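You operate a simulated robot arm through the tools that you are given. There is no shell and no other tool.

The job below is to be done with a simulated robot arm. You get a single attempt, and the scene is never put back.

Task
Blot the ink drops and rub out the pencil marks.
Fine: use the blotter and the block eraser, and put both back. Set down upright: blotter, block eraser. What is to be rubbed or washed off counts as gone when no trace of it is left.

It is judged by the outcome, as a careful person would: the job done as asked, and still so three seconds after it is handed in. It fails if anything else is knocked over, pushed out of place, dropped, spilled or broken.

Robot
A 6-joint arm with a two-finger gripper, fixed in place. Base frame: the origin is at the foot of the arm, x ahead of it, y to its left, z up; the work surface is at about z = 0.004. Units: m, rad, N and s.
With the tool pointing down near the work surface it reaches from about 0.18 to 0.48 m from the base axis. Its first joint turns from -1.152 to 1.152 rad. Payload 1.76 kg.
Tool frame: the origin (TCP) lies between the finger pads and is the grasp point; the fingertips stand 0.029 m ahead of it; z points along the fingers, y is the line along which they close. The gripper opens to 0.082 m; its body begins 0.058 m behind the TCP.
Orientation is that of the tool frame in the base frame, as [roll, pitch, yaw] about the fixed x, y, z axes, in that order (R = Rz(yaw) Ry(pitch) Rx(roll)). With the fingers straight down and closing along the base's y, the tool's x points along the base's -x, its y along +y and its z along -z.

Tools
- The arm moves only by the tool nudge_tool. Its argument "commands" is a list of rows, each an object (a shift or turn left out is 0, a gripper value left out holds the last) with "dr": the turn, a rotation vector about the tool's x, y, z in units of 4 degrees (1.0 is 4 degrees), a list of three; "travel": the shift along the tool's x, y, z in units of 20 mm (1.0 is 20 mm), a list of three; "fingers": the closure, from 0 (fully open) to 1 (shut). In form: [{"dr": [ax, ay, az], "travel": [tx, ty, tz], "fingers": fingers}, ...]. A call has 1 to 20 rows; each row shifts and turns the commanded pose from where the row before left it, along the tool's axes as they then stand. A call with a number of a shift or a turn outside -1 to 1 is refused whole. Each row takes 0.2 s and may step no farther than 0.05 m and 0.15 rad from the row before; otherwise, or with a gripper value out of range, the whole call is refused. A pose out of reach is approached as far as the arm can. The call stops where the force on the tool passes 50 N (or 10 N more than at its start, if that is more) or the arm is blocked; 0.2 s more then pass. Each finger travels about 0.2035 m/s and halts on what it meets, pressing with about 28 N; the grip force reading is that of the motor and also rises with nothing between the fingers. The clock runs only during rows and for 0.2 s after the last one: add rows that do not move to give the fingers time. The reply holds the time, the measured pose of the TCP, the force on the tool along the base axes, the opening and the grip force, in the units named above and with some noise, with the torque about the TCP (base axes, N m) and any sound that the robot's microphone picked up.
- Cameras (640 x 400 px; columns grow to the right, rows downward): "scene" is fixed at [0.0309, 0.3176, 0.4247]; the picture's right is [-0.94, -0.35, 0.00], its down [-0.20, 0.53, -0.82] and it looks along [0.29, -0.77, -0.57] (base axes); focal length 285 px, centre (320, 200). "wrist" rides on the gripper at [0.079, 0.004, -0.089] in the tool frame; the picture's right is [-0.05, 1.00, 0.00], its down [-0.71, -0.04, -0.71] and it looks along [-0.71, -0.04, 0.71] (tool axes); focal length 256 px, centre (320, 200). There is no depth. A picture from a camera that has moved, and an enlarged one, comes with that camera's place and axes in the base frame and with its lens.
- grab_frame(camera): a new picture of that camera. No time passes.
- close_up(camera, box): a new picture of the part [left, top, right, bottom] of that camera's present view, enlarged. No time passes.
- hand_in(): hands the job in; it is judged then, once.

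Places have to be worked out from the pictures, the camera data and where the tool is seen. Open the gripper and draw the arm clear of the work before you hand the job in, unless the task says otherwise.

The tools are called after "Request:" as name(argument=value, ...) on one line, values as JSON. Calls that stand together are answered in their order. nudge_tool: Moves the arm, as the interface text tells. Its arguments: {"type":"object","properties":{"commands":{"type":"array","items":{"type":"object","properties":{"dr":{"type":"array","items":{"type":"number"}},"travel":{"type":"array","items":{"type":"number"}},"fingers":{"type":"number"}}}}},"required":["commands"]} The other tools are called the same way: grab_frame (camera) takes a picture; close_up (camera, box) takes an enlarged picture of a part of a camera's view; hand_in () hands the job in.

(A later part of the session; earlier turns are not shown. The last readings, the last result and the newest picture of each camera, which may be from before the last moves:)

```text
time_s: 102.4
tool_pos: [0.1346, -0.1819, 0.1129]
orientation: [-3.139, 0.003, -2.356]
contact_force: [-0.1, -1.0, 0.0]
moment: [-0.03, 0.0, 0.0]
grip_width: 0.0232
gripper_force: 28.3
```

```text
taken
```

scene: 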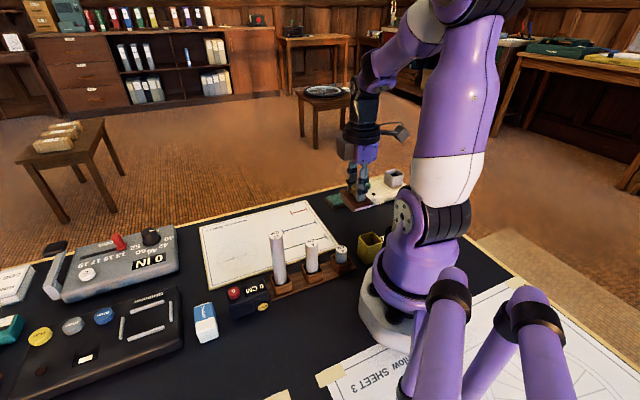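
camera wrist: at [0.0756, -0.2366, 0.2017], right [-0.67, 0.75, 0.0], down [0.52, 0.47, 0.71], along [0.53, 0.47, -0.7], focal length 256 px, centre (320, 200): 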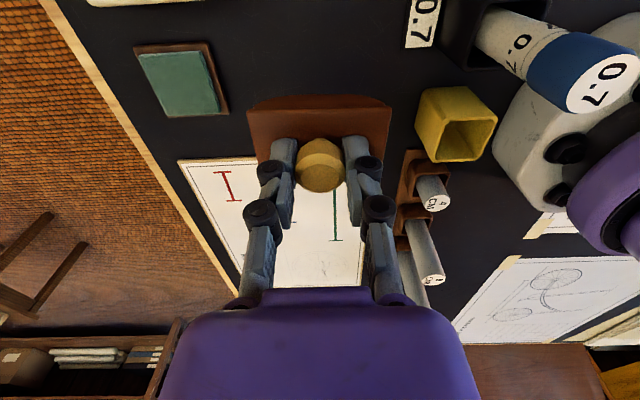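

It's over its home spot. I lower it, with small steps at the end to set it down gently.

Request:
nudge_tool(commands=[{"travel": [0.05, -0.08, 0.5]}, {"travel": [0, 0, 0.7]}, {"travel": [0, 0, 0.7]}, {"travel": [0, 0, 0.6]}, {"travel": [0, 0, 0.4]}, {"travel": [0, 0, 0.1]}, {}])

Request:
nudge_tool(commands=[{"travel": [0, 0, 0.05]}, {}])

Request:
nudge_tool(commands=[{"travel": [0, 0, 0.03]}, {}])

```text
time_s: 104.0
tool_pos: [0.1344, -0.1841, 0.0524]
orientation: [-3.142, 0.004, -2.359]
contact_force: [-0.3, -1.2, -1.0]
moment: [0.0, -0.01, 0.0]
grip_width: 0.0233
gripper_force: 28.1
```

```text
time_s: 104.6
tool_pos: [0.1354, -0.184, 0.0497]
orientation: [-3.142, 0.003, -2.359]
contact_force: [-0.5, 0.8, -0.5]
moment: [-0.04, 0.0, 0.0]
grip_width: 0.0231
gripper_force: 28.2
```

```text
time_s: 105.2
tool_pos: [0.1333, -0.1855, 0.05]
orientation: [-3.139, 0.003, -2.356]
contact_force: [0.8, -0.3, -0.8]
moment: [0.01, 0.0, -0.02]
grip_width: 0.0234
gripper_force: 27.6
```

Request:
nudge_tool(commands=[{"travel": [0, 0, 0.03]}, {}])

Request:
nudge_tool(commands=[{"travel": [0, 0, 0.02]}, {}])

```text
time_s: 105.8
tool_pos: [0.136, -0.1839, 0.0503]
orientation: [3.141, 0.004, -2.358]
contact_force: [-2.1, 3.3, 11.1]
moment: [0.13, 0.06, 0.02]
grip_width: 0.0233
gripper_force: 28.1
```

```text
time_s: 106.4
tool_pos: [0.1352, -0.1839, 0.0503]
orientation: [-3.141, 0.005, -2.358]
contact_force: [-5.4, 3.6, 23.1]
moment: [0.11, 0.17, -0.02]
grip_width: 0.0233
gripper_force: 28.3
```

The blotter is on the table. I ease the pressure off, open the fingers a little to about 50 mm, and rise straight up.

Request:
nudge_tool(commands=[{"travel": [0, 0, -0.04]}, {"fingers": 0.6}, {"fingers": 0.4}, {}, {}])

Request:
close_up(camera="wrist", box=[236, 80, 404, 220])

Request:
close_up(camera="scene", box=[330, 180, 394, 240])

```text
time_s: 107.6
tool_pos: [0.135, -0.1847, 0.0503]
orientation: [3.141, 0.003, -2.359]
contact_force: [-0.7, -1.1, 0.3]
moment: [-0.04, -0.03, -0.01]
grip_width: 0.0493
gripper_force: 0.0
```

```text
2.86 times, centred on (320, 150) of wrist
camera zoom: at [0.0763, -0.2386, 0.1401], right [-0.67, 0.75, 0.0], down [0.52, 0.47, 0.71], along [0.53, 0.47, -0.7], focal length 731 px, centre (320, 343)
```

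zoom: 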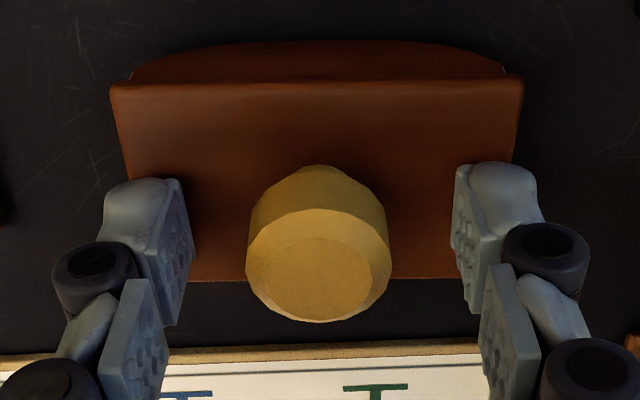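

```text
6.67 times, centred on (362, 210) of scene
camera zoom: at [0.0309, 0.3176, 0.4247], right [-0.94, -0.35, 0.0], down [-0.2, 0.53, -0.82], along [0.29, -0.77, -0.57], focal length 1900 px, centre (40, 133)
```

zoom: 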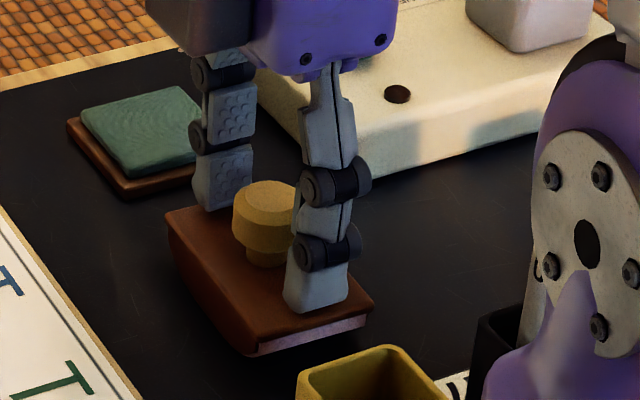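

The blotter stands on its own with the fingers clear of the knob. I raise the arm well above everything.

Request:
nudge_tool(commands=[{"travel": [0, 0, -0.3]}, {"travel": [0, 0, -0.7]}, {"travel": [0, 0, -0.9]}, {"travel": [0, 0, -1]}, {"travel": [0, 0, -1]}, {"travel": [0, 0, -1]}, {"travel": [0, 0, -1]}, {"travel": [0, 0, -1]}, {"travel": [0, 0, -1]}, {"travel": [0, 0, -0.9]}, {}])

Request:
close_up(camera="scene", box=[328, 198, 392, 244])

Request:
grab_frame(camera="wrist")

```text
time_s: 110.0
tool_pos: [0.133, -0.1847, 0.2276]
orientation: [-3.14, 0.003, -2.358]
contact_force: [0.0, 0.3, 0.5]
moment: [0.03, 0.02, -0.01]
grip_width: 0.0492
gripper_force: 0.0
```

```text
8.70 times, centred on (360, 221) of scene
camera zoom: at [0.0309, 0.3176, 0.4247], right [-0.94, -0.35, 0.0], down [-0.2, 0.53, -0.82], along [0.29, -0.77, -0.57], focal length 2478 px, centre (-28, 17)
```

zoom: 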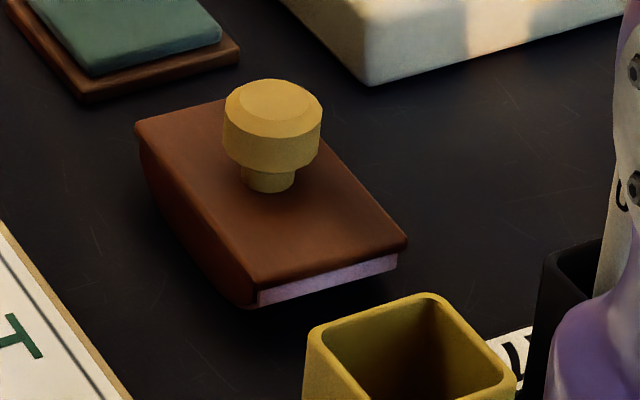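

```text
taken
camera wrist: at [0.0752, -0.2391, 0.3169], right [-0.67, 0.75, 0.0], down [0.52, 0.47, 0.71], along [0.53, 0.47, -0.7], focal length 256 px, centre (320, 200)
```

wrist: 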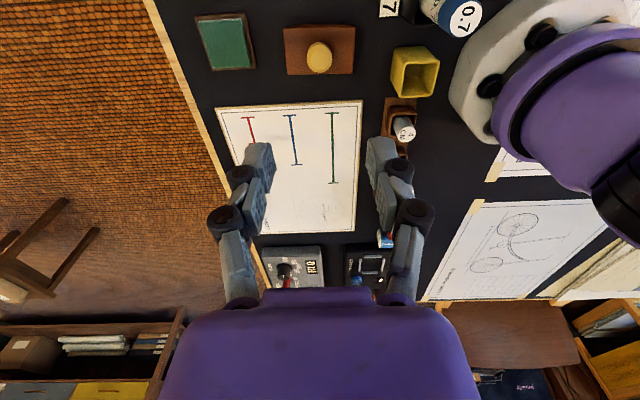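

The blotter is back exactly where it was. I now travel high over to the eraser at about (0.285, 0.14), keeping this orientation so I can grip it by its ends, where there's free space.

Request:
nudge_tool(commands=[{"travel": [-0.5, 0.18, 0], "fingers": 0}, {"travel": [-0.95, 0.345, 0]}, {"travel": [-0.95, 0.345, 0]}, {"travel": [-0.95, 0.345, 0]}, {"travel": [-0.95, 0.345, 0]}, {"travel": [-0.95, 0.345, 0]}, {"travel": [-0.95, 0.345, 0]}, {"travel": [-0.95, 0.345, 0]}, {"travel": [-0.95, 0.345, 0]}, {"travel": [-0.95, 0.345, 0]}, {"travel": [-0.95, 0.345, 0]}, {"travel": [-0.95, 0.345, 0]}, {"travel": [-0.95, 0.345, 0]}, {"travel": [-0.95, 0.345, 0]}, {"travel": [-0.95, 0.345, 0]}, {"travel": [-0.95, 0.345, 0]}, {"travel": [-0.95, 0.345, 0]}, {"travel": [-0.95, 0.345, 0]}, {"travel": [-0.2, 0.06, 0]}, {}])

Request:
grab_frame(camera="wrist")

Request:
grab_frame(camera="scene")

```text
time_s: 114.2
tool_pos: [0.2866, 0.1391, 0.2281]
orientation: [-3.141, 0.004, -2.357]
contact_force: [0.7, 0.1, 0.3]
moment: [-0.02, -0.01, 0.03]
grip_width: 0.0819
gripper_force: 0.1
```

```text
taken
camera wrist: at [0.2283, 0.0857, 0.3168], right [-0.67, 0.75, 0.0], down [0.52, 0.47, 0.71], along [0.53, 0.47, -0.7], focal length 256 px, centre (320, 200)
```

wrist: 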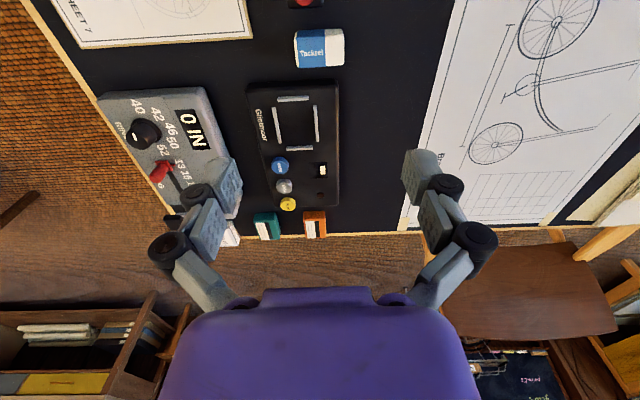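

```text
taken
```

scene: 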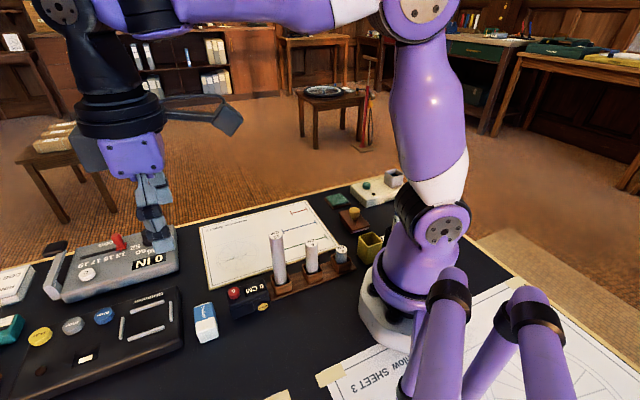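

The eraser is in view at the top of the wrist picture, nearly aligned with the tool. I zoom in to measure it.

Request:
close_up(camera="wrist", box=[272, 8, 368, 84])

Request:
close_up(camera="scene", box=[175, 290, 255, 350])

```text
5.26 times, centred on (320, 46) of wrist
camera zoom: at [0.2283, 0.0857, 0.3168], right [-0.67, 0.75, 0.0], down [0.52, 0.47, 0.71], along [0.53, 0.47, -0.7], focal length 1347 px, centre (320, 1010)
```

zoom: 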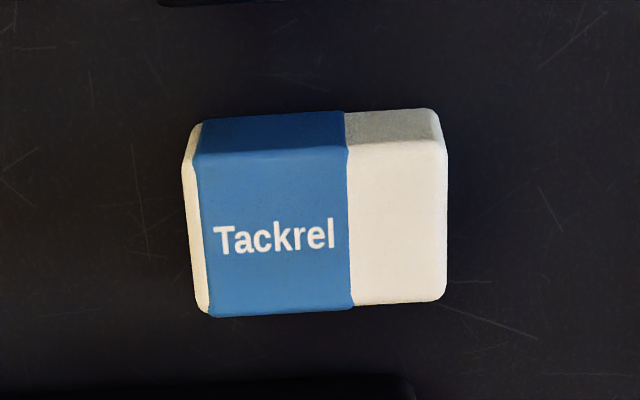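

```text
6.67 times, centred on (215, 320) of scene
camera zoom: at [0.0309, 0.3176, 0.4247], right [-0.94, -0.35, 0.0], down [-0.2, 0.53, -0.82], along [0.29, -0.77, -0.57], focal length 1900 px, centre (1020, -600)
```

zoom: 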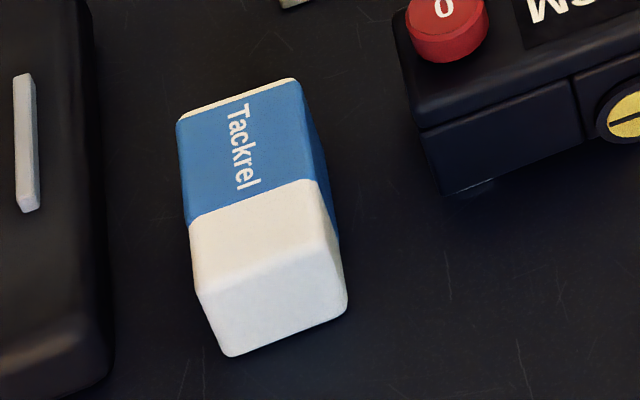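

Measured eraser: centre about (0.2857, 0.1358), about 49 x 27 mm, top at z of about 0.03, aligned with the tool. I centre over it and go down to z of about 0.1 for a check.

Request:
nudge_tool(commands=[{"travel": [0.15, -0.09, 0.5], "fingers": 0}, {"travel": [0, 0, 1]}, {"travel": [0, 0, 1]}, {"travel": [0, 0, 1]}, {"travel": [0, 0, 1]}, {"travel": [0, 0, 1]}, {"travel": [0, 0, 0.9]}, {}])

Request:
close_up(camera="wrist", box=[210, 40, 430, 190])

Request:
grab_frame(camera="scene")

```text
time_s: 116.0
tool_pos: [0.2863, 0.1357, 0.1013]
orientation: [-3.141, 0.004, -2.357]
contact_force: [0.5, -0.3, 0.5]
moment: [-0.03, -0.05, -0.04]
grip_width: 0.0821
gripper_force: 0.1
```

```text
2.67 times, centred on (320, 115) of wrist
camera zoom: at [0.2278, 0.082, 0.1895], right [-0.67, 0.75, 0.0], down [0.52, 0.47, 0.71], along [0.53, 0.47, -0.7], focal length 683 px, centre (320, 427)
```

zoom: 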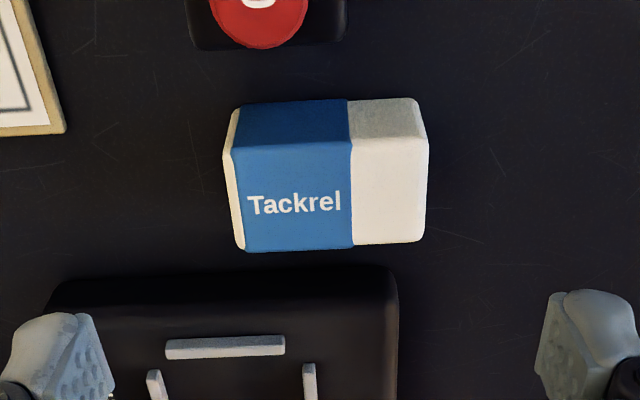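

```text
taken
```

scene: 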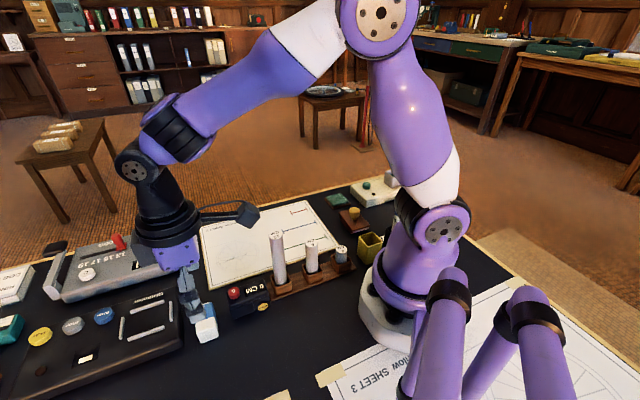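

Aligned apart from 2 mm along the closing direction. I correct that and go down to about z 0.039, so the tips end up about 6 mm above the table.

Request:
nudge_tool(commands=[{"travel": [0, 0.09, 0.5]}, {"travel": [0, 0, 0.8]}, {"travel": [0, 0, 0.8]}, {"travel": [0, 0, 0.6]}, {"travel": [0, 0, 0.4]}, {}])

Request:
grab_frame(camera="wrist")

Request:
close_up(camera="scene", box=[140, 230, 300, 350])

```text
time_s: 117.4
tool_pos: [0.2848, 0.1372, 0.038]
orientation: [-3.141, 0.003, -2.357]
contact_force: [0.1, -0.2, -0.2]
moment: [0.02, -0.01, 0.0]
grip_width: 0.0819
gripper_force: 0.0
```

```text
taken
camera wrist: at [0.2264, 0.0833, 0.1268], right [-0.67, 0.75, 0.0], down [0.52, 0.47, 0.71], along [0.53, 0.47, -0.7], focal length 256 px, centre (320, 200)
```

wrist: 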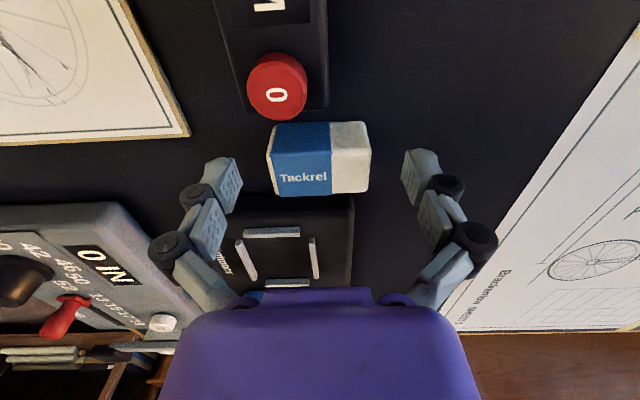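

```text
3.33 times, centred on (220, 290) of scene
camera zoom: at [0.0309, 0.3176, 0.4247], right [-0.94, -0.35, 0.0], down [-0.2, 0.53, -0.82], along [0.29, -0.77, -0.57], focal length 950 px, centre (653, -100)
```

zoom: 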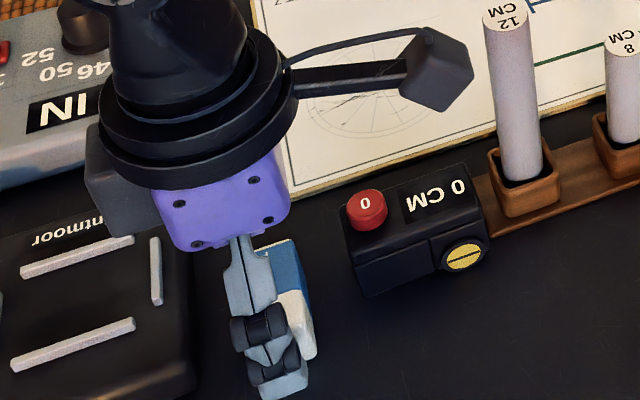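

The eraser sits centrally between the fingers. I close the grip.

Request:
nudge_tool(commands=[{"fingers": 0.25}, {"fingers": 0.4}, {"fingers": 0.6}, {"fingers": 1.0}, {}, {}])

Request:
close_up(camera="wrist", box=[210, 90, 430, 240])

Request:
close_up(camera="scene", box=[175, 280, 255, 350])

```text
time_s: 118.8
tool_pos: [0.2851, 0.136, 0.0381]
orientation: [-3.139, 0.004, -2.357]
contact_force: [-0.3, -1.6, 7.2]
moment: [-0.07, 0.01, -0.02]
grip_width: 0.0495
gripper_force: 28.0
```

```text
2.67 times, centred on (320, 165) of wrist
camera zoom: at [0.2265, 0.0833, 0.127], right [-0.67, 0.75, 0.0], down [0.52, 0.47, 0.71], along [0.53, 0.47, -0.7], focal length 683 px, centre (320, 293)
```

zoom: 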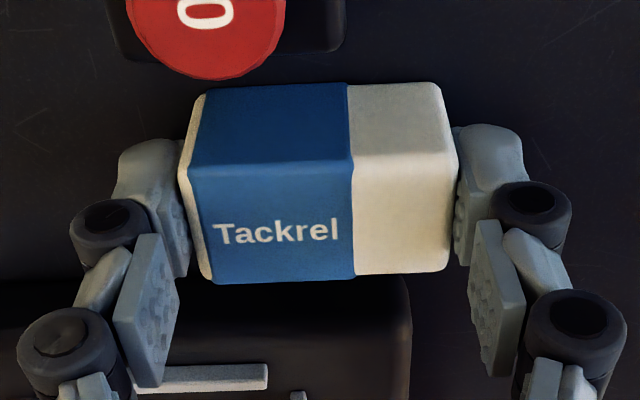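

```text
5.71 times, centred on (215, 315) of scene
camera zoom: at [0.0309, 0.3176, 0.4247], right [-0.94, -0.35, 0.0], down [-0.2, 0.53, -0.82], along [0.29, -0.77, -0.57], focal length 1628 px, centre (920, -457)
```

zoom: 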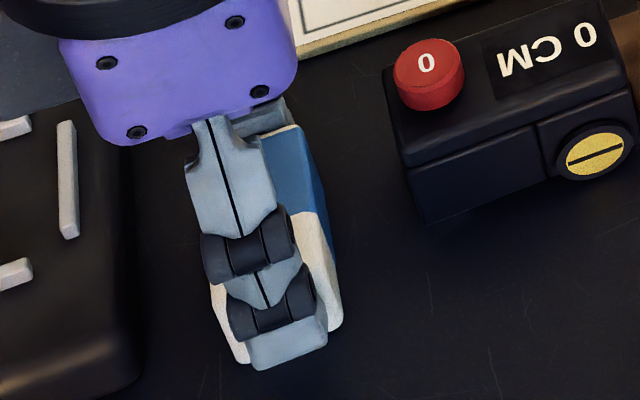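

Gripped at 49.5 mm with 28 N. The home grasp pose is TCP (0.285, 0.1365, 0.038). I lift 10 mm slowly to test the hold.

Request:
nudge_tool(commands=[{"travel": [0, 0, -0.1]}, {"travel": [0, 0, -0.1]}, {"travel": [0, 0, -0.1]}, {"travel": [0, 0, -0.1]}, {"travel": [0, 0, -0.1]}, {}])

Request:
close_up(camera="wrist", box=[210, 90, 430, 240])

Request:
close_up(camera="scene", box=[175, 280, 255, 350])

```text
time_s: 120.2
tool_pos: [0.2859, 0.1373, 0.0477]
orientation: [-3.141, 0.003, -2.358]
contact_force: [-0.2, 0.4, 0.3]
moment: [-0.02, 0.0, -0.03]
grip_width: 0.049
gripper_force: 27.7
```

```text
2.67 times, centred on (320, 165) of wrist
camera zoom: at [0.2267, 0.0836, 0.1368], right [-0.67, 0.75, 0.0], down [0.52, 0.47, 0.71], along [0.53, 0.47, -0.7], focal length 683 px, centre (320, 293)
```

zoom: 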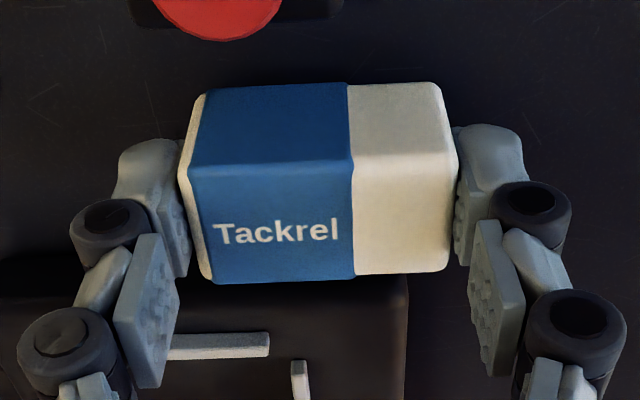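

```text
5.71 times, centred on (215, 315) of scene
camera zoom: at [0.0309, 0.3176, 0.4247], right [-0.94, -0.35, 0.0], down [-0.2, 0.53, -0.82], along [0.29, -0.77, -0.57], focal length 1628 px, centre (920, -457)
```

zoom: 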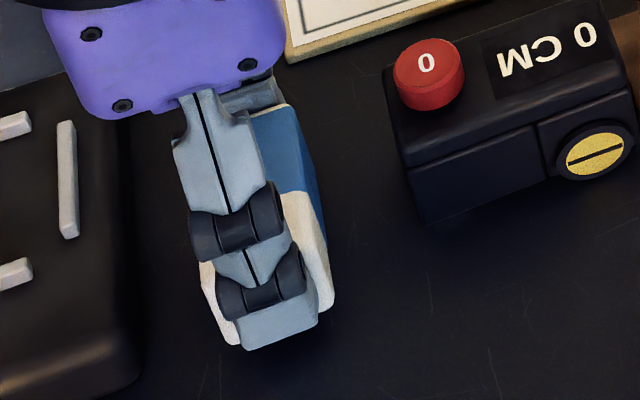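

The eraser is held securely and level. I raise it to about z 0.15 and carry it over the wheel drawing, keeping away from the tall rod.

Request:
nudge_tool(commands=[{"travel": [0, 0, -0.4]}, {"travel": [0, 0, -0.8]}, {"travel": [0, 0, -0.9]}, {"travel": [0, 0, -0.9]}, {"travel": [0, 0, -0.9]}, {"travel": [0, 0, -0.9]}, {"travel": [0, 0, -0.3]}, {"travel": [0, -0.4, 0]}, {"travel": [0.3, -0.75, 0]}, {"travel": [0.4, -0.8, 0]}, {"travel": [0.4, -0.8, 0]}, {"travel": [0.4, -0.8, 0]}, {"travel": [0.4, -0.8, 0]}, {"travel": [0.4, -0.8, 0]}, {"travel": [0.4, -0.8, 0]}, {"travel": [0.23, -0.65, 0]}, {}])

Request:
grab_frame(camera="wrist")

Request:
close_up(camera="scene", box=[180, 170, 320, 300])

```text
time_s: 123.8
tool_pos: [0.3374, 0.0007, 0.1494]
orientation: [-3.141, 0.004, -2.357]
contact_force: [0.2, 0.6, -0.8]
moment: [0.02, 0.0, -0.06]
grip_width: 0.0487
gripper_force: 27.9
```

```text
taken
camera wrist: at [0.2784, -0.0521, 0.2385], right [-0.67, 0.75, 0.0], down [0.52, 0.47, 0.71], along [0.53, 0.47, -0.7], focal length 256 px, centre (320, 200)
```

wrist: 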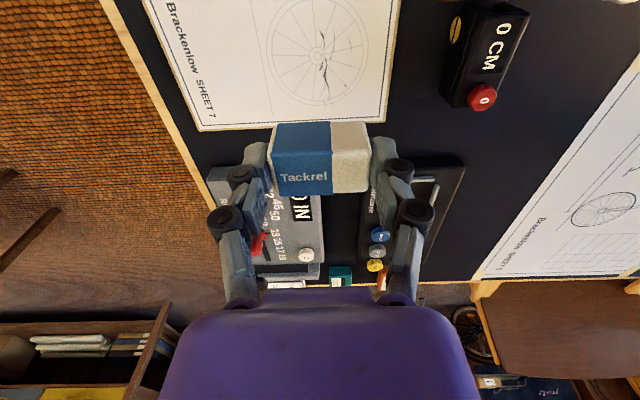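

```text
3.08 times, centred on (250, 235) of scene
camera zoom: at [0.0309, 0.3176, 0.4247], right [-0.94, -0.35, 0.0], down [-0.2, 0.53, -0.82], along [0.29, -0.77, -0.57], focal length 877 px, centre (535, 92)
```

zoom: 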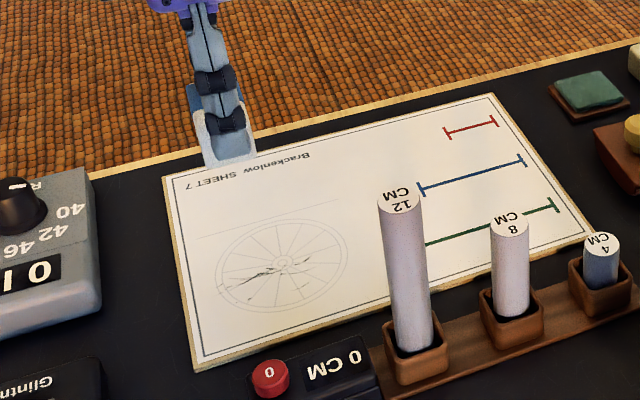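

The pencil strokes are visible ahead of the eraser. I zoom in with the wrist camera to map them precisely.

Request:
close_up(camera="wrist", box=[256, 0, 384, 110])

Request:
close_up(camera="scene", box=[205, 230, 285, 280])

```text
3.64 times, centred on (320, 55) of wrist
camera zoom: at [0.2784, -0.0521, 0.2385], right [-0.67, 0.75, 0.0], down [0.52, 0.47, 0.71], along [0.53, 0.47, -0.7], focal length 931 px, centre (320, 727)
```

zoom: 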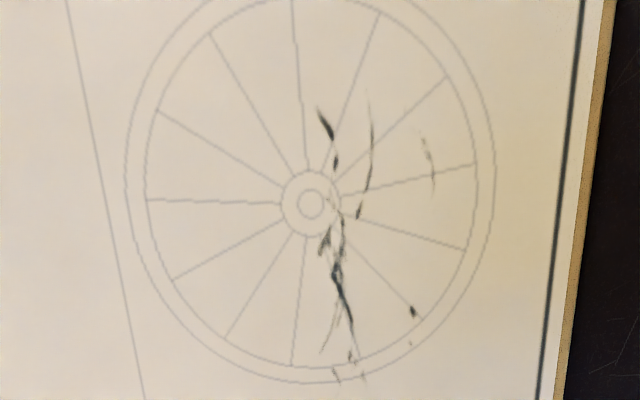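

```text
8.00 times, centred on (245, 255) of scene
camera zoom: at [0.0309, 0.3176, 0.4247], right [-0.94, -0.35, 0.0], down [-0.2, 0.53, -0.82], along [0.29, -0.77, -0.57], focal length 2280 px, centre (920, -240)
```

zoom: 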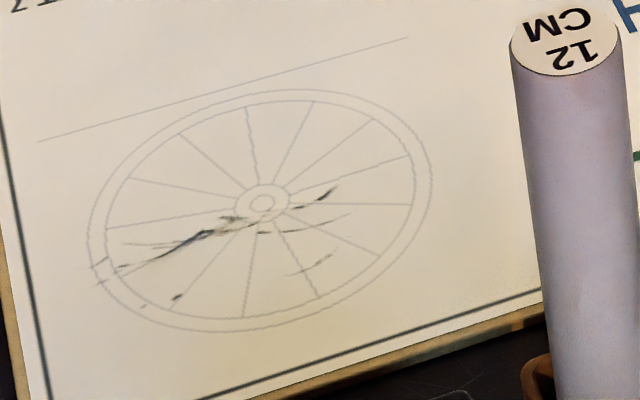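

The marks span u from -0.240 to -0.211 and w from 0.203 to 0.267 in sheet-aligned axes, and I'm already centred over them. I lower the eraser to just above the paper, then touch down in small steps.

Request:
nudge_tool(commands=[{"travel": [0, 0, 0.5]}, {"travel": [0, 0, 0.9]}, {"travel": [0, 0, 0.9]}, {"travel": [0, 0, 0.9]}, {"travel": [0, 0, 0.9]}, {"travel": [0, 0, 0.7]}, {"travel": [0, 0, 0.4]}, {}])

Request:
nudge_tool(commands=[{"travel": [0, 0, 0.05]}, {}])

Request:
close_up(camera="scene", box=[190, 200, 310, 290])

```text
time_s: 125.6
tool_pos: [0.3371, 0.003, 0.045]
orientation: [3.141, 0.004, -2.359]
contact_force: [0.1, -0.7, -0.8]
moment: [0.03, 0.01, 0.02]
grip_width: 0.0492
gripper_force: 28.1
```

```text
time_s: 126.2
tool_pos: [0.337, 0.0026, 0.045]
orientation: [3.141, 0.003, -2.357]
contact_force: [0.2, -0.4, -0.9]
moment: [0.03, 0.0, 0.01]
grip_width: 0.0487
gripper_force: 27.4
```

```text
4.44 times, centred on (250, 245) of scene
camera zoom: at [0.0309, 0.3176, 0.4247], right [-0.94, -0.35, 0.0], down [-0.2, 0.53, -0.82], along [0.29, -0.77, -0.57], focal length 1266 px, centre (631, 0)
```

zoom: 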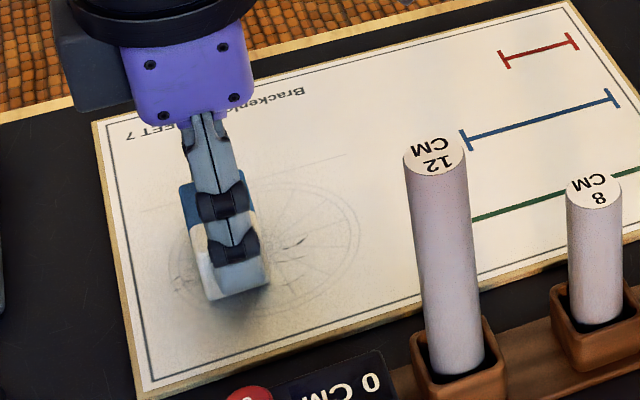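

Request:
nudge_tool(commands=[{"travel": [0, 0, 0.05]}, {}])

Request:
nudge_tool(commands=[{"travel": [0, 0, 0.04]}, {}])

Request:
nudge_tool(commands=[{"travel": [0, 0, 0.03]}, {}])

```text
time_s: 126.8
tool_pos: [0.3365, 0.0017, 0.0444]
orientation: [3.14, 0.003, -2.358]
contact_force: [1.1, -0.7, -0.1]
moment: [-0.01, -0.04, -0.02]
grip_width: 0.0492
gripper_force: 28.1
```

```text
time_s: 127.4
tool_pos: [0.3368, 0.0035, 0.0417]
orientation: [-3.141, 0.004, -2.357]
contact_force: [1.0, 0.3, -0.1]
moment: [-0.02, -0.02, -0.01]
grip_width: 0.0489
gripper_force: 28.3
```

```text
time_s: 128.0
tool_pos: [0.337, 0.0036, 0.042]
orientation: [-3.139, 0.005, -2.358]
contact_force: [0.3, 0.3, -0.6]
moment: [0.02, 0.04, 0.0]
grip_width: 0.049
gripper_force: 28.0
```

Request:
nudge_tool(commands=[{"travel": [0, 0, 0.03]}, {}])

Request:
nudge_tool(commands=[{"travel": [0, 0, 0.02]}, {}])

```text
time_s: 128.6
tool_pos: [0.3373, 0.0008, 0.0422]
orientation: [3.142, 0.002, -2.357]
contact_force: [-4.3, -0.7, 12.5]
moment: [-0.01, 0.19, 0.02]
grip_width: 0.049
gripper_force: 27.6
```

```text
time_s: 129.2
tool_pos: [0.3374, 0.0022, 0.0423]
orientation: [-3.14, 0.006, -2.358]
contact_force: [-7.7, 0.2, 22.6]
moment: [0.03, 0.25, -0.02]
grip_width: 0.0492
gripper_force: 27.7
```

In contact at 22 N. I rub along the sheet's short direction, ±12 mm, a few strokes, then check.

Request:
nudge_tool(commands=[{"travel": [0, 0.3, 0]}, {"travel": [0, 0.3, 0]}, {"travel": [0, -0.3, 0]}, {"travel": [0, -0.3, 0]}, {"travel": [0, -0.3, 0]}, {"travel": [0, -0.3, 0]}, {"travel": [0, 0.3, 0]}, {"travel": [0, 0.3, 0]}, {"travel": [0, 0.3, 0]}, {"travel": [0, 0.3, 0]}, {"travel": [0, -0.3, 0]}, {"travel": [0, -0.3, 0]}, {"travel": [0, -0.3, 0]}, {"travel": [0, -0.3, 0]}, {"travel": [0, 0.3, 0]}, {"travel": [0, 0.3, 0]}, {}])

Request:
nudge_tool(commands=[{"travel": [0, 0, -0.4]}, {"travel": [0, 0, -0.8]}, {"travel": [0, 0, -0.9]}, {"travel": [0, 0, -0.9]}, {"travel": [0, 0, -0.9]}, {}])

Request:
close_up(camera="wrist", box=[256, 0, 384, 110])

Request:
close_up(camera="scene", box=[205, 230, 285, 280])

```text
time_s: 132.8
tool_pos: [0.3372, 0.0031, 0.0416]
orientation: [-3.141, 0.003, -2.357]
contact_force: [-0.3, -0.2, 0.1]
moment: [-0.01, 0.0, -0.02]
grip_width: 0.0492
gripper_force: 28.6
```

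```text
time_s: 134.2
tool_pos: [0.3371, 0.0026, 0.1196]
orientation: [-3.14, 0.003, -2.359]
contact_force: [0.2, -0.6, 0.2]
moment: [-0.02, 0.0, 0.02]
grip_width: 0.0493
gripper_force: 28.1
```

```text
3.64 times, centred on (320, 55) of wrist
camera zoom: at [0.2782, -0.0512, 0.2086], right [-0.67, 0.75, 0.0], down [0.52, 0.47, 0.71], along [0.53, 0.47, -0.7], focal length 931 px, centre (320, 727)
```

zoom: 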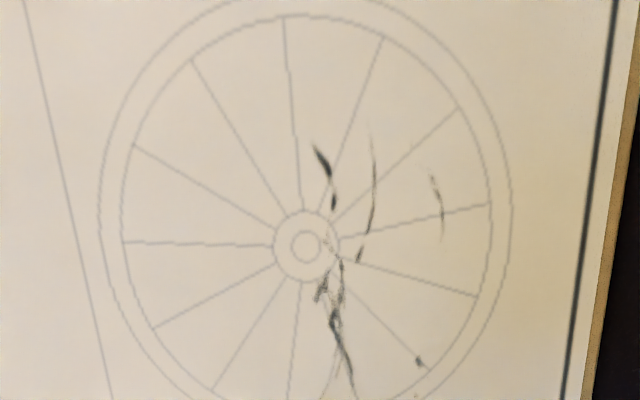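

```text
8.00 times, centred on (245, 255) of scene
camera zoom: at [0.0309, 0.3176, 0.4247], right [-0.94, -0.35, 0.0], down [-0.2, 0.53, -0.82], along [0.29, -0.77, -0.57], focal length 2280 px, centre (920, -240)
```

zoom: 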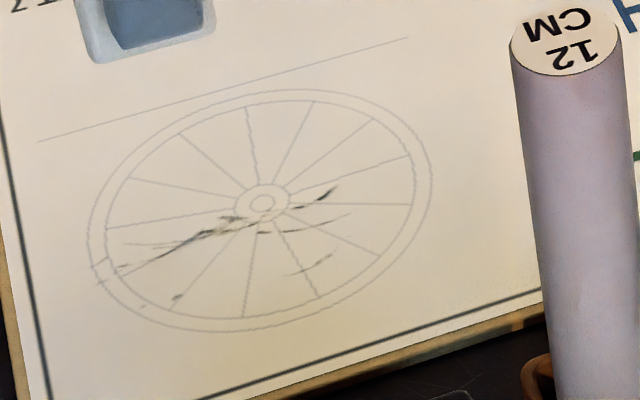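

The contact force had dropped to zero by the end, so the eraser slid up slightly in the grip under 22 N. I'll rub with a lighter press of about 10 N and check the force often.

Request:
nudge_tool(commands=[{"travel": [0, 0, 0.6]}, {"travel": [0, 0, 0.9]}, {"travel": [0, 0, 0.9]}, {"travel": [0, 0, 0.9]}, {"travel": [0, 0, 0.5]}, {"travel": [0, 0, 0.1]}, {}])

Request:
nudge_tool(commands=[{"travel": [0, 0, 0.025]}, {}])

Request:
nudge_tool(commands=[{"travel": [0, 0, 0.02]}, {}])

```text
time_s: 135.8
tool_pos: [0.3368, 0.0025, 0.0409]
orientation: [-3.141, 0.002, -2.358]
contact_force: [-1.4, 0.4, -0.1]
moment: [-0.02, -0.01, 0.04]
grip_width: 0.0494
gripper_force: 28.1
```

```text
time_s: 136.4
tool_pos: [0.3383, 0.0027, 0.0405]
orientation: [-3.141, 0.004, -2.36]
contact_force: [1.0, -0.2, 0.7]
moment: [-0.01, 0.03, 0.01]
grip_width: 0.0492
gripper_force: 28.0
```

```text
time_s: 137.0
tool_pos: [0.3376, 0.0017, 0.0406]
orientation: [-3.14, 0.003, -2.357]
contact_force: [-0.8, -0.8, 6.0]
moment: [0.09, 0.19, 0.08]
grip_width: 0.049
gripper_force: 28.2
```

Request:
nudge_tool(commands=[{"travel": [0, 0, 0.008]}, {"travel": [0, 0.3, 0]}, {"travel": [0, 0.3, 0]}, {"travel": [0, -0.3, 0]}, {"travel": [0, -0.3, 0]}, {"travel": [0, -0.3, 0]}, {"travel": [0, -0.3, 0]}, {"travel": [0, 0.3, 0]}, {"travel": [0, 0.3, 0]}, {}])

Request:
nudge_tool(commands=[{"travel": [0, 0.3, 0]}, {"travel": [0, 0.3, 0]}, {"travel": [0, -0.3, 0]}, {"travel": [0, -0.3, 0]}, {"travel": [0, -0.3, 0]}, {"travel": [0, -0.3, 0]}, {"travel": [0, 0.3, 0]}, {"travel": [0, 0.3, 0]}, {}])

```text
time_s: 139.2
tool_pos: [0.3362, 0.0021, 0.0402]
orientation: [-3.14, 0.005, -2.359]
contact_force: [5.0, -3.5, 8.0]
moment: [-0.1, -0.07, 0.02]
grip_width: 0.0492
gripper_force: 28.1
```

```text
time_s: 141.2
tool_pos: [0.3366, 0.0029, 0.0393]
orientation: [3.14, 0.003, -2.357]
contact_force: [0.1, -0.8, 0.2]
moment: [-0.02, 0.01, 0.0]
grip_width: 0.0491
gripper_force: 28.1
```

Contact faded again after two passes, so the eraser creeps up in the grip while rubbing. I check how it sits in the fingers now.

Request:
close_up(camera="wrist", box=[210, 90, 430, 240])

Request:
close_up(camera="scene", box=[190, 200, 310, 290])

```text
2.67 times, centred on (320, 165) of wrist
camera zoom: at [0.2785, -0.051, 0.1295], right [-0.67, 0.75, 0.0], down [0.52, 0.47, 0.71], along [0.53, 0.47, -0.7], focal length 683 px, centre (320, 293)
```

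zoom: 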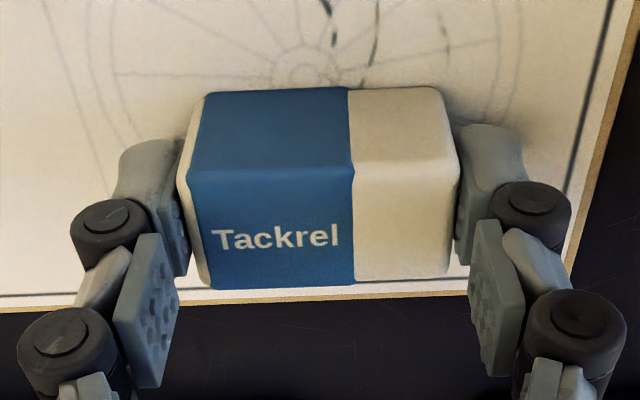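

```text
4.44 times, centred on (250, 245) of scene
camera zoom: at [0.0309, 0.3176, 0.4247], right [-0.94, -0.35, 0.0], down [-0.2, 0.53, -0.82], along [0.29, -0.77, -0.57], focal length 1266 px, centre (631, 0)
```

zoom: 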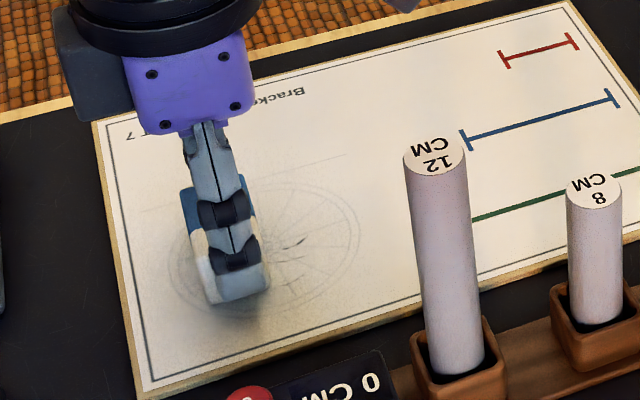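

Request:
nudge_tool(commands=[{"travel": [0, 0, -0.4]}, {"travel": [0, 0, -0.8]}, {"travel": [0, 0, -0.9]}, {"travel": [0, 0, -0.9]}, {"travel": [0, 0, -0.9]}, {}])

Request:
close_up(camera="scene", box=[205, 230, 285, 280])

Request:
close_up(camera="wrist", box=[256, 0, 384, 110])

```text
time_s: 142.6
tool_pos: [0.3371, 0.0035, 0.1179]
orientation: [3.141, 0.004, -2.357]
contact_force: [-0.1, 0.6, 0.3]
moment: [-0.02, 0.02, 0.01]
grip_width: 0.0491
gripper_force: 27.8
```

```text
8.00 times, centred on (245, 255) of scene
camera zoom: at [0.0309, 0.3176, 0.4247], right [-0.94, -0.35, 0.0], down [-0.2, 0.53, -0.82], along [0.29, -0.77, -0.57], focal length 2280 px, centre (920, -240)
```

zoom: 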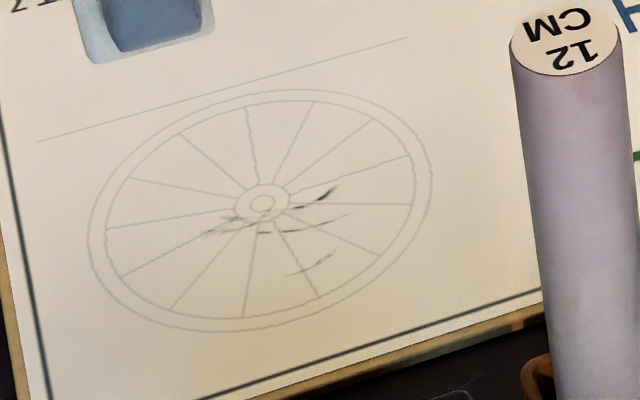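

```text
3.64 times, centred on (320, 55) of wrist
camera zoom: at [0.2785, -0.0509, 0.2081], right [-0.67, 0.75, 0.0], down [0.52, 0.47, 0.71], along [0.53, 0.47, -0.7], focal length 931 px, centre (320, 727)
```

zoom: 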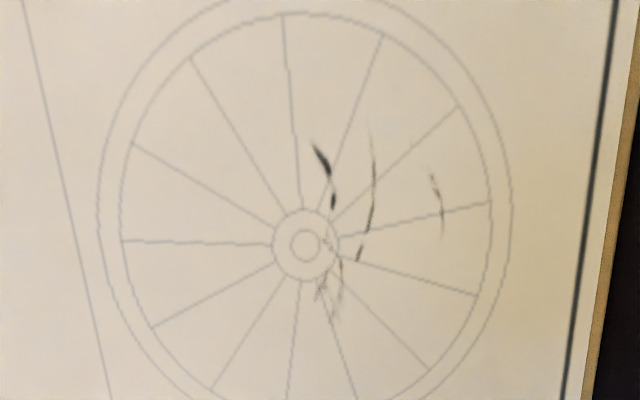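

Excellent: the eraser works, the wheel print is untouched, and the outer part of the marks is already gone. The remaining strokes are between w of about 0.203 and 0.24, so I move 28 mm inward and rub there with light force.

Request:
nudge_tool(commands=[{"travel": [0.5, 0.12, 0.2]}, {"travel": [0.5, 0.12, 0.5]}, {"travel": [0.42, 0.12, 0.8]}, {"travel": [0, 0, 0.9]}, {"travel": [0, 0, 0.9]}, {"travel": [0, 0, 0.5]}, {"travel": [0, 0, 0.08]}, {}])

Request:
nudge_tool(commands=[{"travel": [0, 0, 0.03]}, {}])

Request:
nudge_tool(commands=[{"travel": [0, 0, 0.02]}, {}])

```text
time_s: 144.4
tool_pos: [0.3117, -0.0132, 0.0406]
orientation: [3.141, 0.004, -2.357]
contact_force: [-0.4, -0.9, 3.3]
moment: [0.0, 0.04, 0.0]
grip_width: 0.049
gripper_force: 28.0
```

```text
time_s: 145.0
tool_pos: [0.3123, -0.0127, 0.0404]
orientation: [-3.139, 0.003, -2.357]
contact_force: [-5.5, -1.0, 16.0]
moment: [-0.02, 0.19, 0.02]
grip_width: 0.0491
gripper_force: 28.1
```

```text
time_s: 145.6
tool_pos: [0.3132, -0.0118, 0.0409]
orientation: [-3.14, 0.005, -2.359]
contact_force: [-8.7, -0.8, 30.7]
moment: [0.01, 0.36, -0.01]
grip_width: 0.0494
gripper_force: 28.6
```

That's 30 N, more than I want, so I back off to about 10 N and then rub.

Request:
nudge_tool(commands=[{"travel": [0, 0, -0.03]}, {}])

Request:
nudge_tool(commands=[{"travel": [0, 0.3, 0]}, {"travel": [0, 0.3, 0]}, {"travel": [0, -0.3, 0]}, {"travel": [0, -0.3, 0]}, {"travel": [0, -0.3, 0]}, {"travel": [0, -0.3, 0]}, {"travel": [0, 0.3, 0]}, {"travel": [0, 0.3, 0]}, {}])

```text
time_s: 146.2
tool_pos: [0.312, -0.012, 0.0401]
orientation: [-3.139, 0.005, -2.358]
contact_force: [3.3, -0.4, 8.5]
moment: [-0.03, -0.03, 0.03]
grip_width: 0.0492
gripper_force: 28.0
```

```text
time_s: 148.2
tool_pos: [0.3121, -0.0128, 0.0401]
orientation: [3.141, 0.002, -2.36]
contact_force: [3.7, -3.5, 5.4]
moment: [-0.1, -0.03, 0.0]
grip_width: 0.0491
gripper_force: 28.0
```

Request:
nudge_tool(commands=[{"travel": [0, 0, 0.012]}, {"travel": [0, 0.3, 0]}, {"travel": [0, 0.3, 0]}, {"travel": [0, -0.3, 0]}, {"travel": [0, -0.3, 0]}, {"travel": [0, -0.3, 0.004]}, {"travel": [0, -0.3, 0]}, {"travel": [0, 0.3, 0.004]}, {"travel": [0, 0.3, 0]}, {}])

Request:
nudge_tool(commands=[{"travel": [0, 0, 0.008]}, {"travel": [0, 0.3, 0]}, {"travel": [0, 0.3, 0]}, {"travel": [0, -0.3, 0]}, {"travel": [0, -0.3, 0]}, {"travel": [0, -0.3, 0.004]}, {"travel": [0, -0.3, 0]}, {"travel": [0, 0.3, 0.004]}, {"travel": [0, 0.3, 0]}, {}])

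Request:
nudge_tool(commands=[{"travel": [0, 0, -0.4]}, {"travel": [0, 0, -0.8]}, {"travel": [0, 0, -0.9]}, {"travel": [0, 0, -0.9]}, {"travel": [0, 0, -0.9]}, {}])

Request:
close_up(camera="scene", box=[205, 230, 285, 280])

```text
time_s: 150.4
tool_pos: [0.3127, -0.0135, 0.0393]
orientation: [-3.14, 0.003, -2.361]
contact_force: [4.0, -2.6, 5.3]
moment: [0.01, -0.03, -0.02]
grip_width: 0.0491
gripper_force: 28.0
```

```text
time_s: 152.6
tool_pos: [0.3128, -0.013, 0.0382]
orientation: [-3.139, 0.005, -2.36]
contact_force: [3.4, -1.5, 4.5]
moment: [0.01, -0.06, 0.01]
grip_width: 0.0492
gripper_force: 28.0
```

```text
time_s: 154.0
tool_pos: [0.3121, -0.0129, 0.1169]
orientation: [-3.141, 0.003, -2.359]
contact_force: [0.4, 0.6, -0.3]
moment: [0.0, 0.03, 0.02]
grip_width: 0.0492
gripper_force: 28.2
```

```text
8.00 times, centred on (245, 255) of scene
camera zoom: at [0.0309, 0.3176, 0.4247], right [-0.94, -0.35, 0.0], down [-0.2, 0.53, -0.82], along [0.29, -0.77, -0.57], focal length 2280 px, centre (920, -240)
```

zoom: 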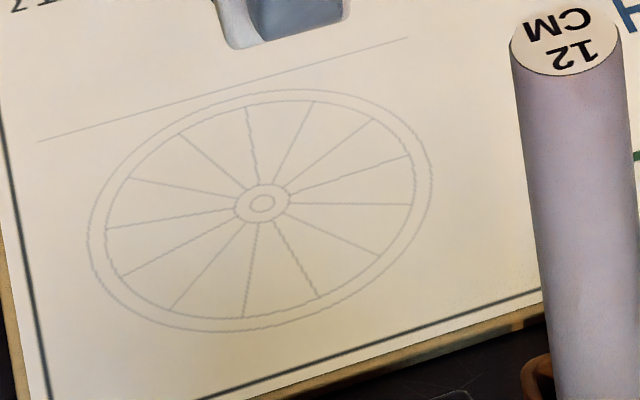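

All the strokes appear gone. I inspect at higher zoom for any trace before putting the eraser back.

Request:
close_up(camera="scene", box=[212, 240, 244, 272])

Request:
close_up(camera="scene", box=[236, 240, 268, 272])

Request:
close_up(camera="wrist", box=[220, 0, 420, 120])

Request:
close_up(camera="scene", box=[190, 190, 360, 300])

```text
12.50 times, centred on (228, 256) of scene
camera zoom: at [0.0309, 0.3176, 0.4247], right [-0.94, -0.35, 0.0], down [-0.2, 0.53, -0.82], along [0.29, -0.77, -0.57], focal length 3562 px, centre (1470, -500)
```

zoom: 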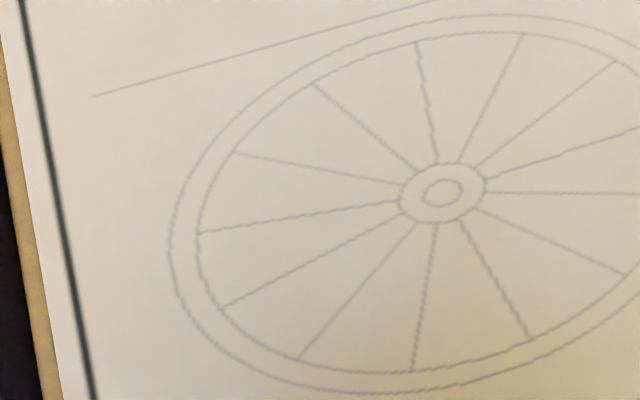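

```text
12.50 times, centred on (252, 256) of scene
camera zoom: at [0.0309, 0.3176, 0.4247], right [-0.94, -0.35, 0.0], down [-0.2, 0.53, -0.82], along [0.29, -0.77, -0.57], focal length 3562 px, centre (1170, -500)
```

zoom: 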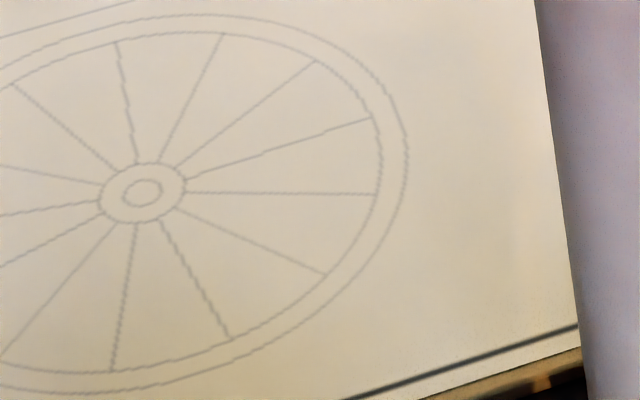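

```text
3.20 times, centred on (320, 60) of wrist
camera zoom: at [0.2531, -0.066, 0.2064], right [-0.67, 0.75, 0.0], down [0.52, 0.47, 0.71], along [0.53, 0.47, -0.7], focal length 819 px, centre (320, 648)
```

zoom: 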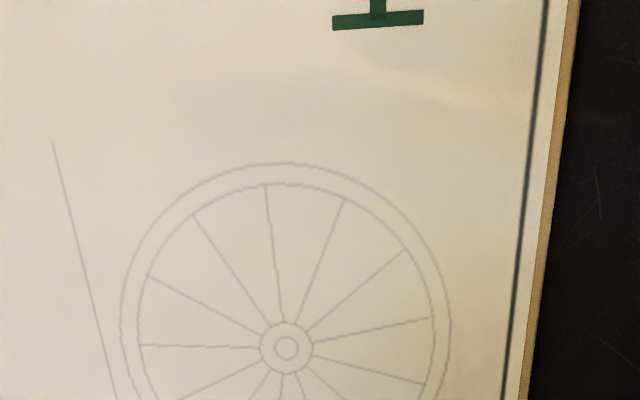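

```text
3.64 times, centred on (275, 245) of scene
camera zoom: at [0.0309, 0.3176, 0.4247], right [-0.94, -0.35, 0.0], down [-0.2, 0.53, -0.82], along [0.29, -0.77, -0.57], focal length 1036 px, centre (484, 36)
```

zoom: 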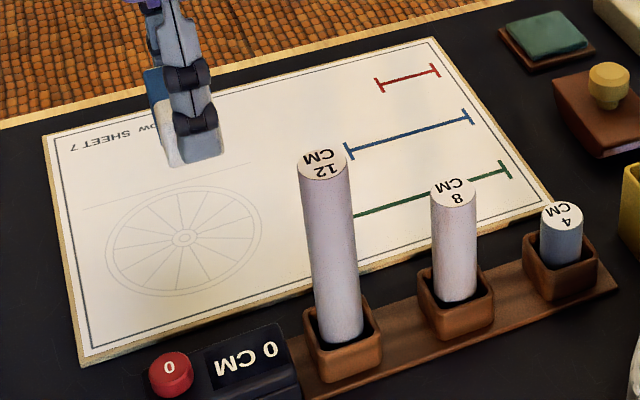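

The sheet looks clean everywhere. I take a few extreme close-ups at the spots where the marks were darkest, to catch faint residue.

Request:
close_up(camera="scene", box=[214, 255, 234, 270])

Request:
close_up(camera="scene", box=[228, 248, 252, 266])

Request:
close_up(camera="scene", box=[206, 222, 230, 240])

Request:
close_up(camera="scene", box=[228, 218, 252, 236])

```text
16.00 times, centred on (224, 262) of scene
camera zoom: at [0.0309, 0.3176, 0.4247], right [-0.94, -0.35, 0.0], down [-0.2, 0.53, -0.82], along [0.29, -0.77, -0.57], focal length 4559 px, centre (1856, -800)
```

zoom: 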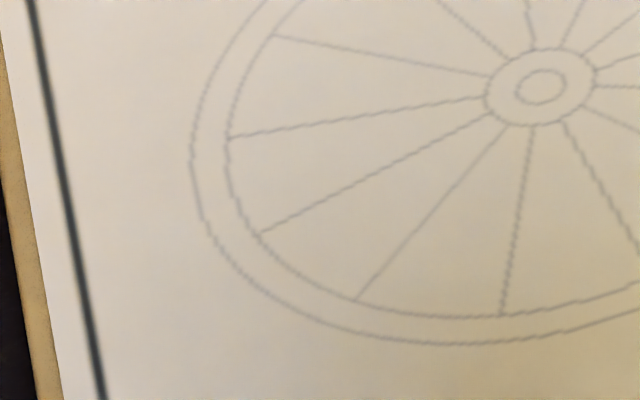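

```text
16.00 times, centred on (240, 257) of scene
camera zoom: at [0.0309, 0.3176, 0.4247], right [-0.94, -0.35, 0.0], down [-0.2, 0.53, -0.82], along [0.29, -0.77, -0.57], focal length 4559 px, centre (1600, -712)
```

zoom: 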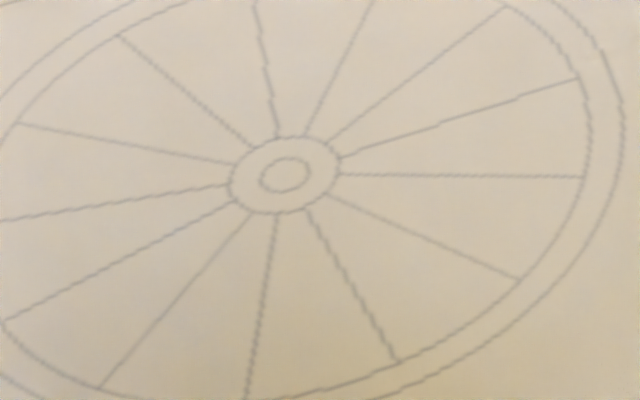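

```text
16.00 times, centred on (218, 231) of scene
camera zoom: at [0.0309, 0.3176, 0.4247], right [-0.94, -0.35, 0.0], down [-0.2, 0.53, -0.82], along [0.29, -0.77, -0.57], focal length 4559 px, centre (1952, -296)
```

zoom: 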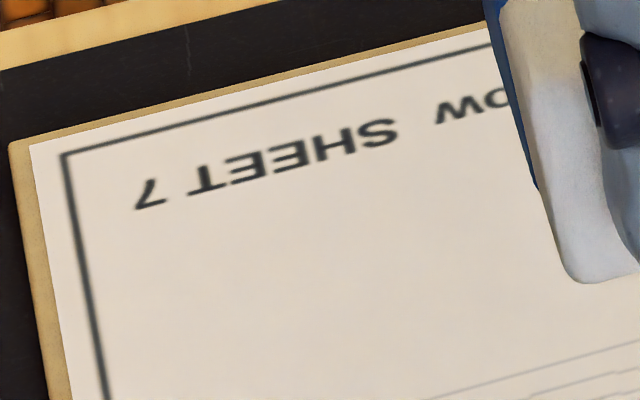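

```text
16.00 times, centred on (240, 227) of scene
camera zoom: at [0.0309, 0.3176, 0.4247], right [-0.94, -0.35, 0.0], down [-0.2, 0.53, -0.82], along [0.29, -0.77, -0.57], focal length 4559 px, centre (1600, -232)
```

zoom: 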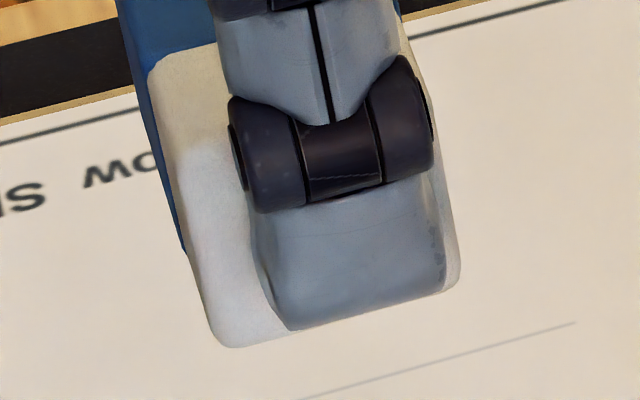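

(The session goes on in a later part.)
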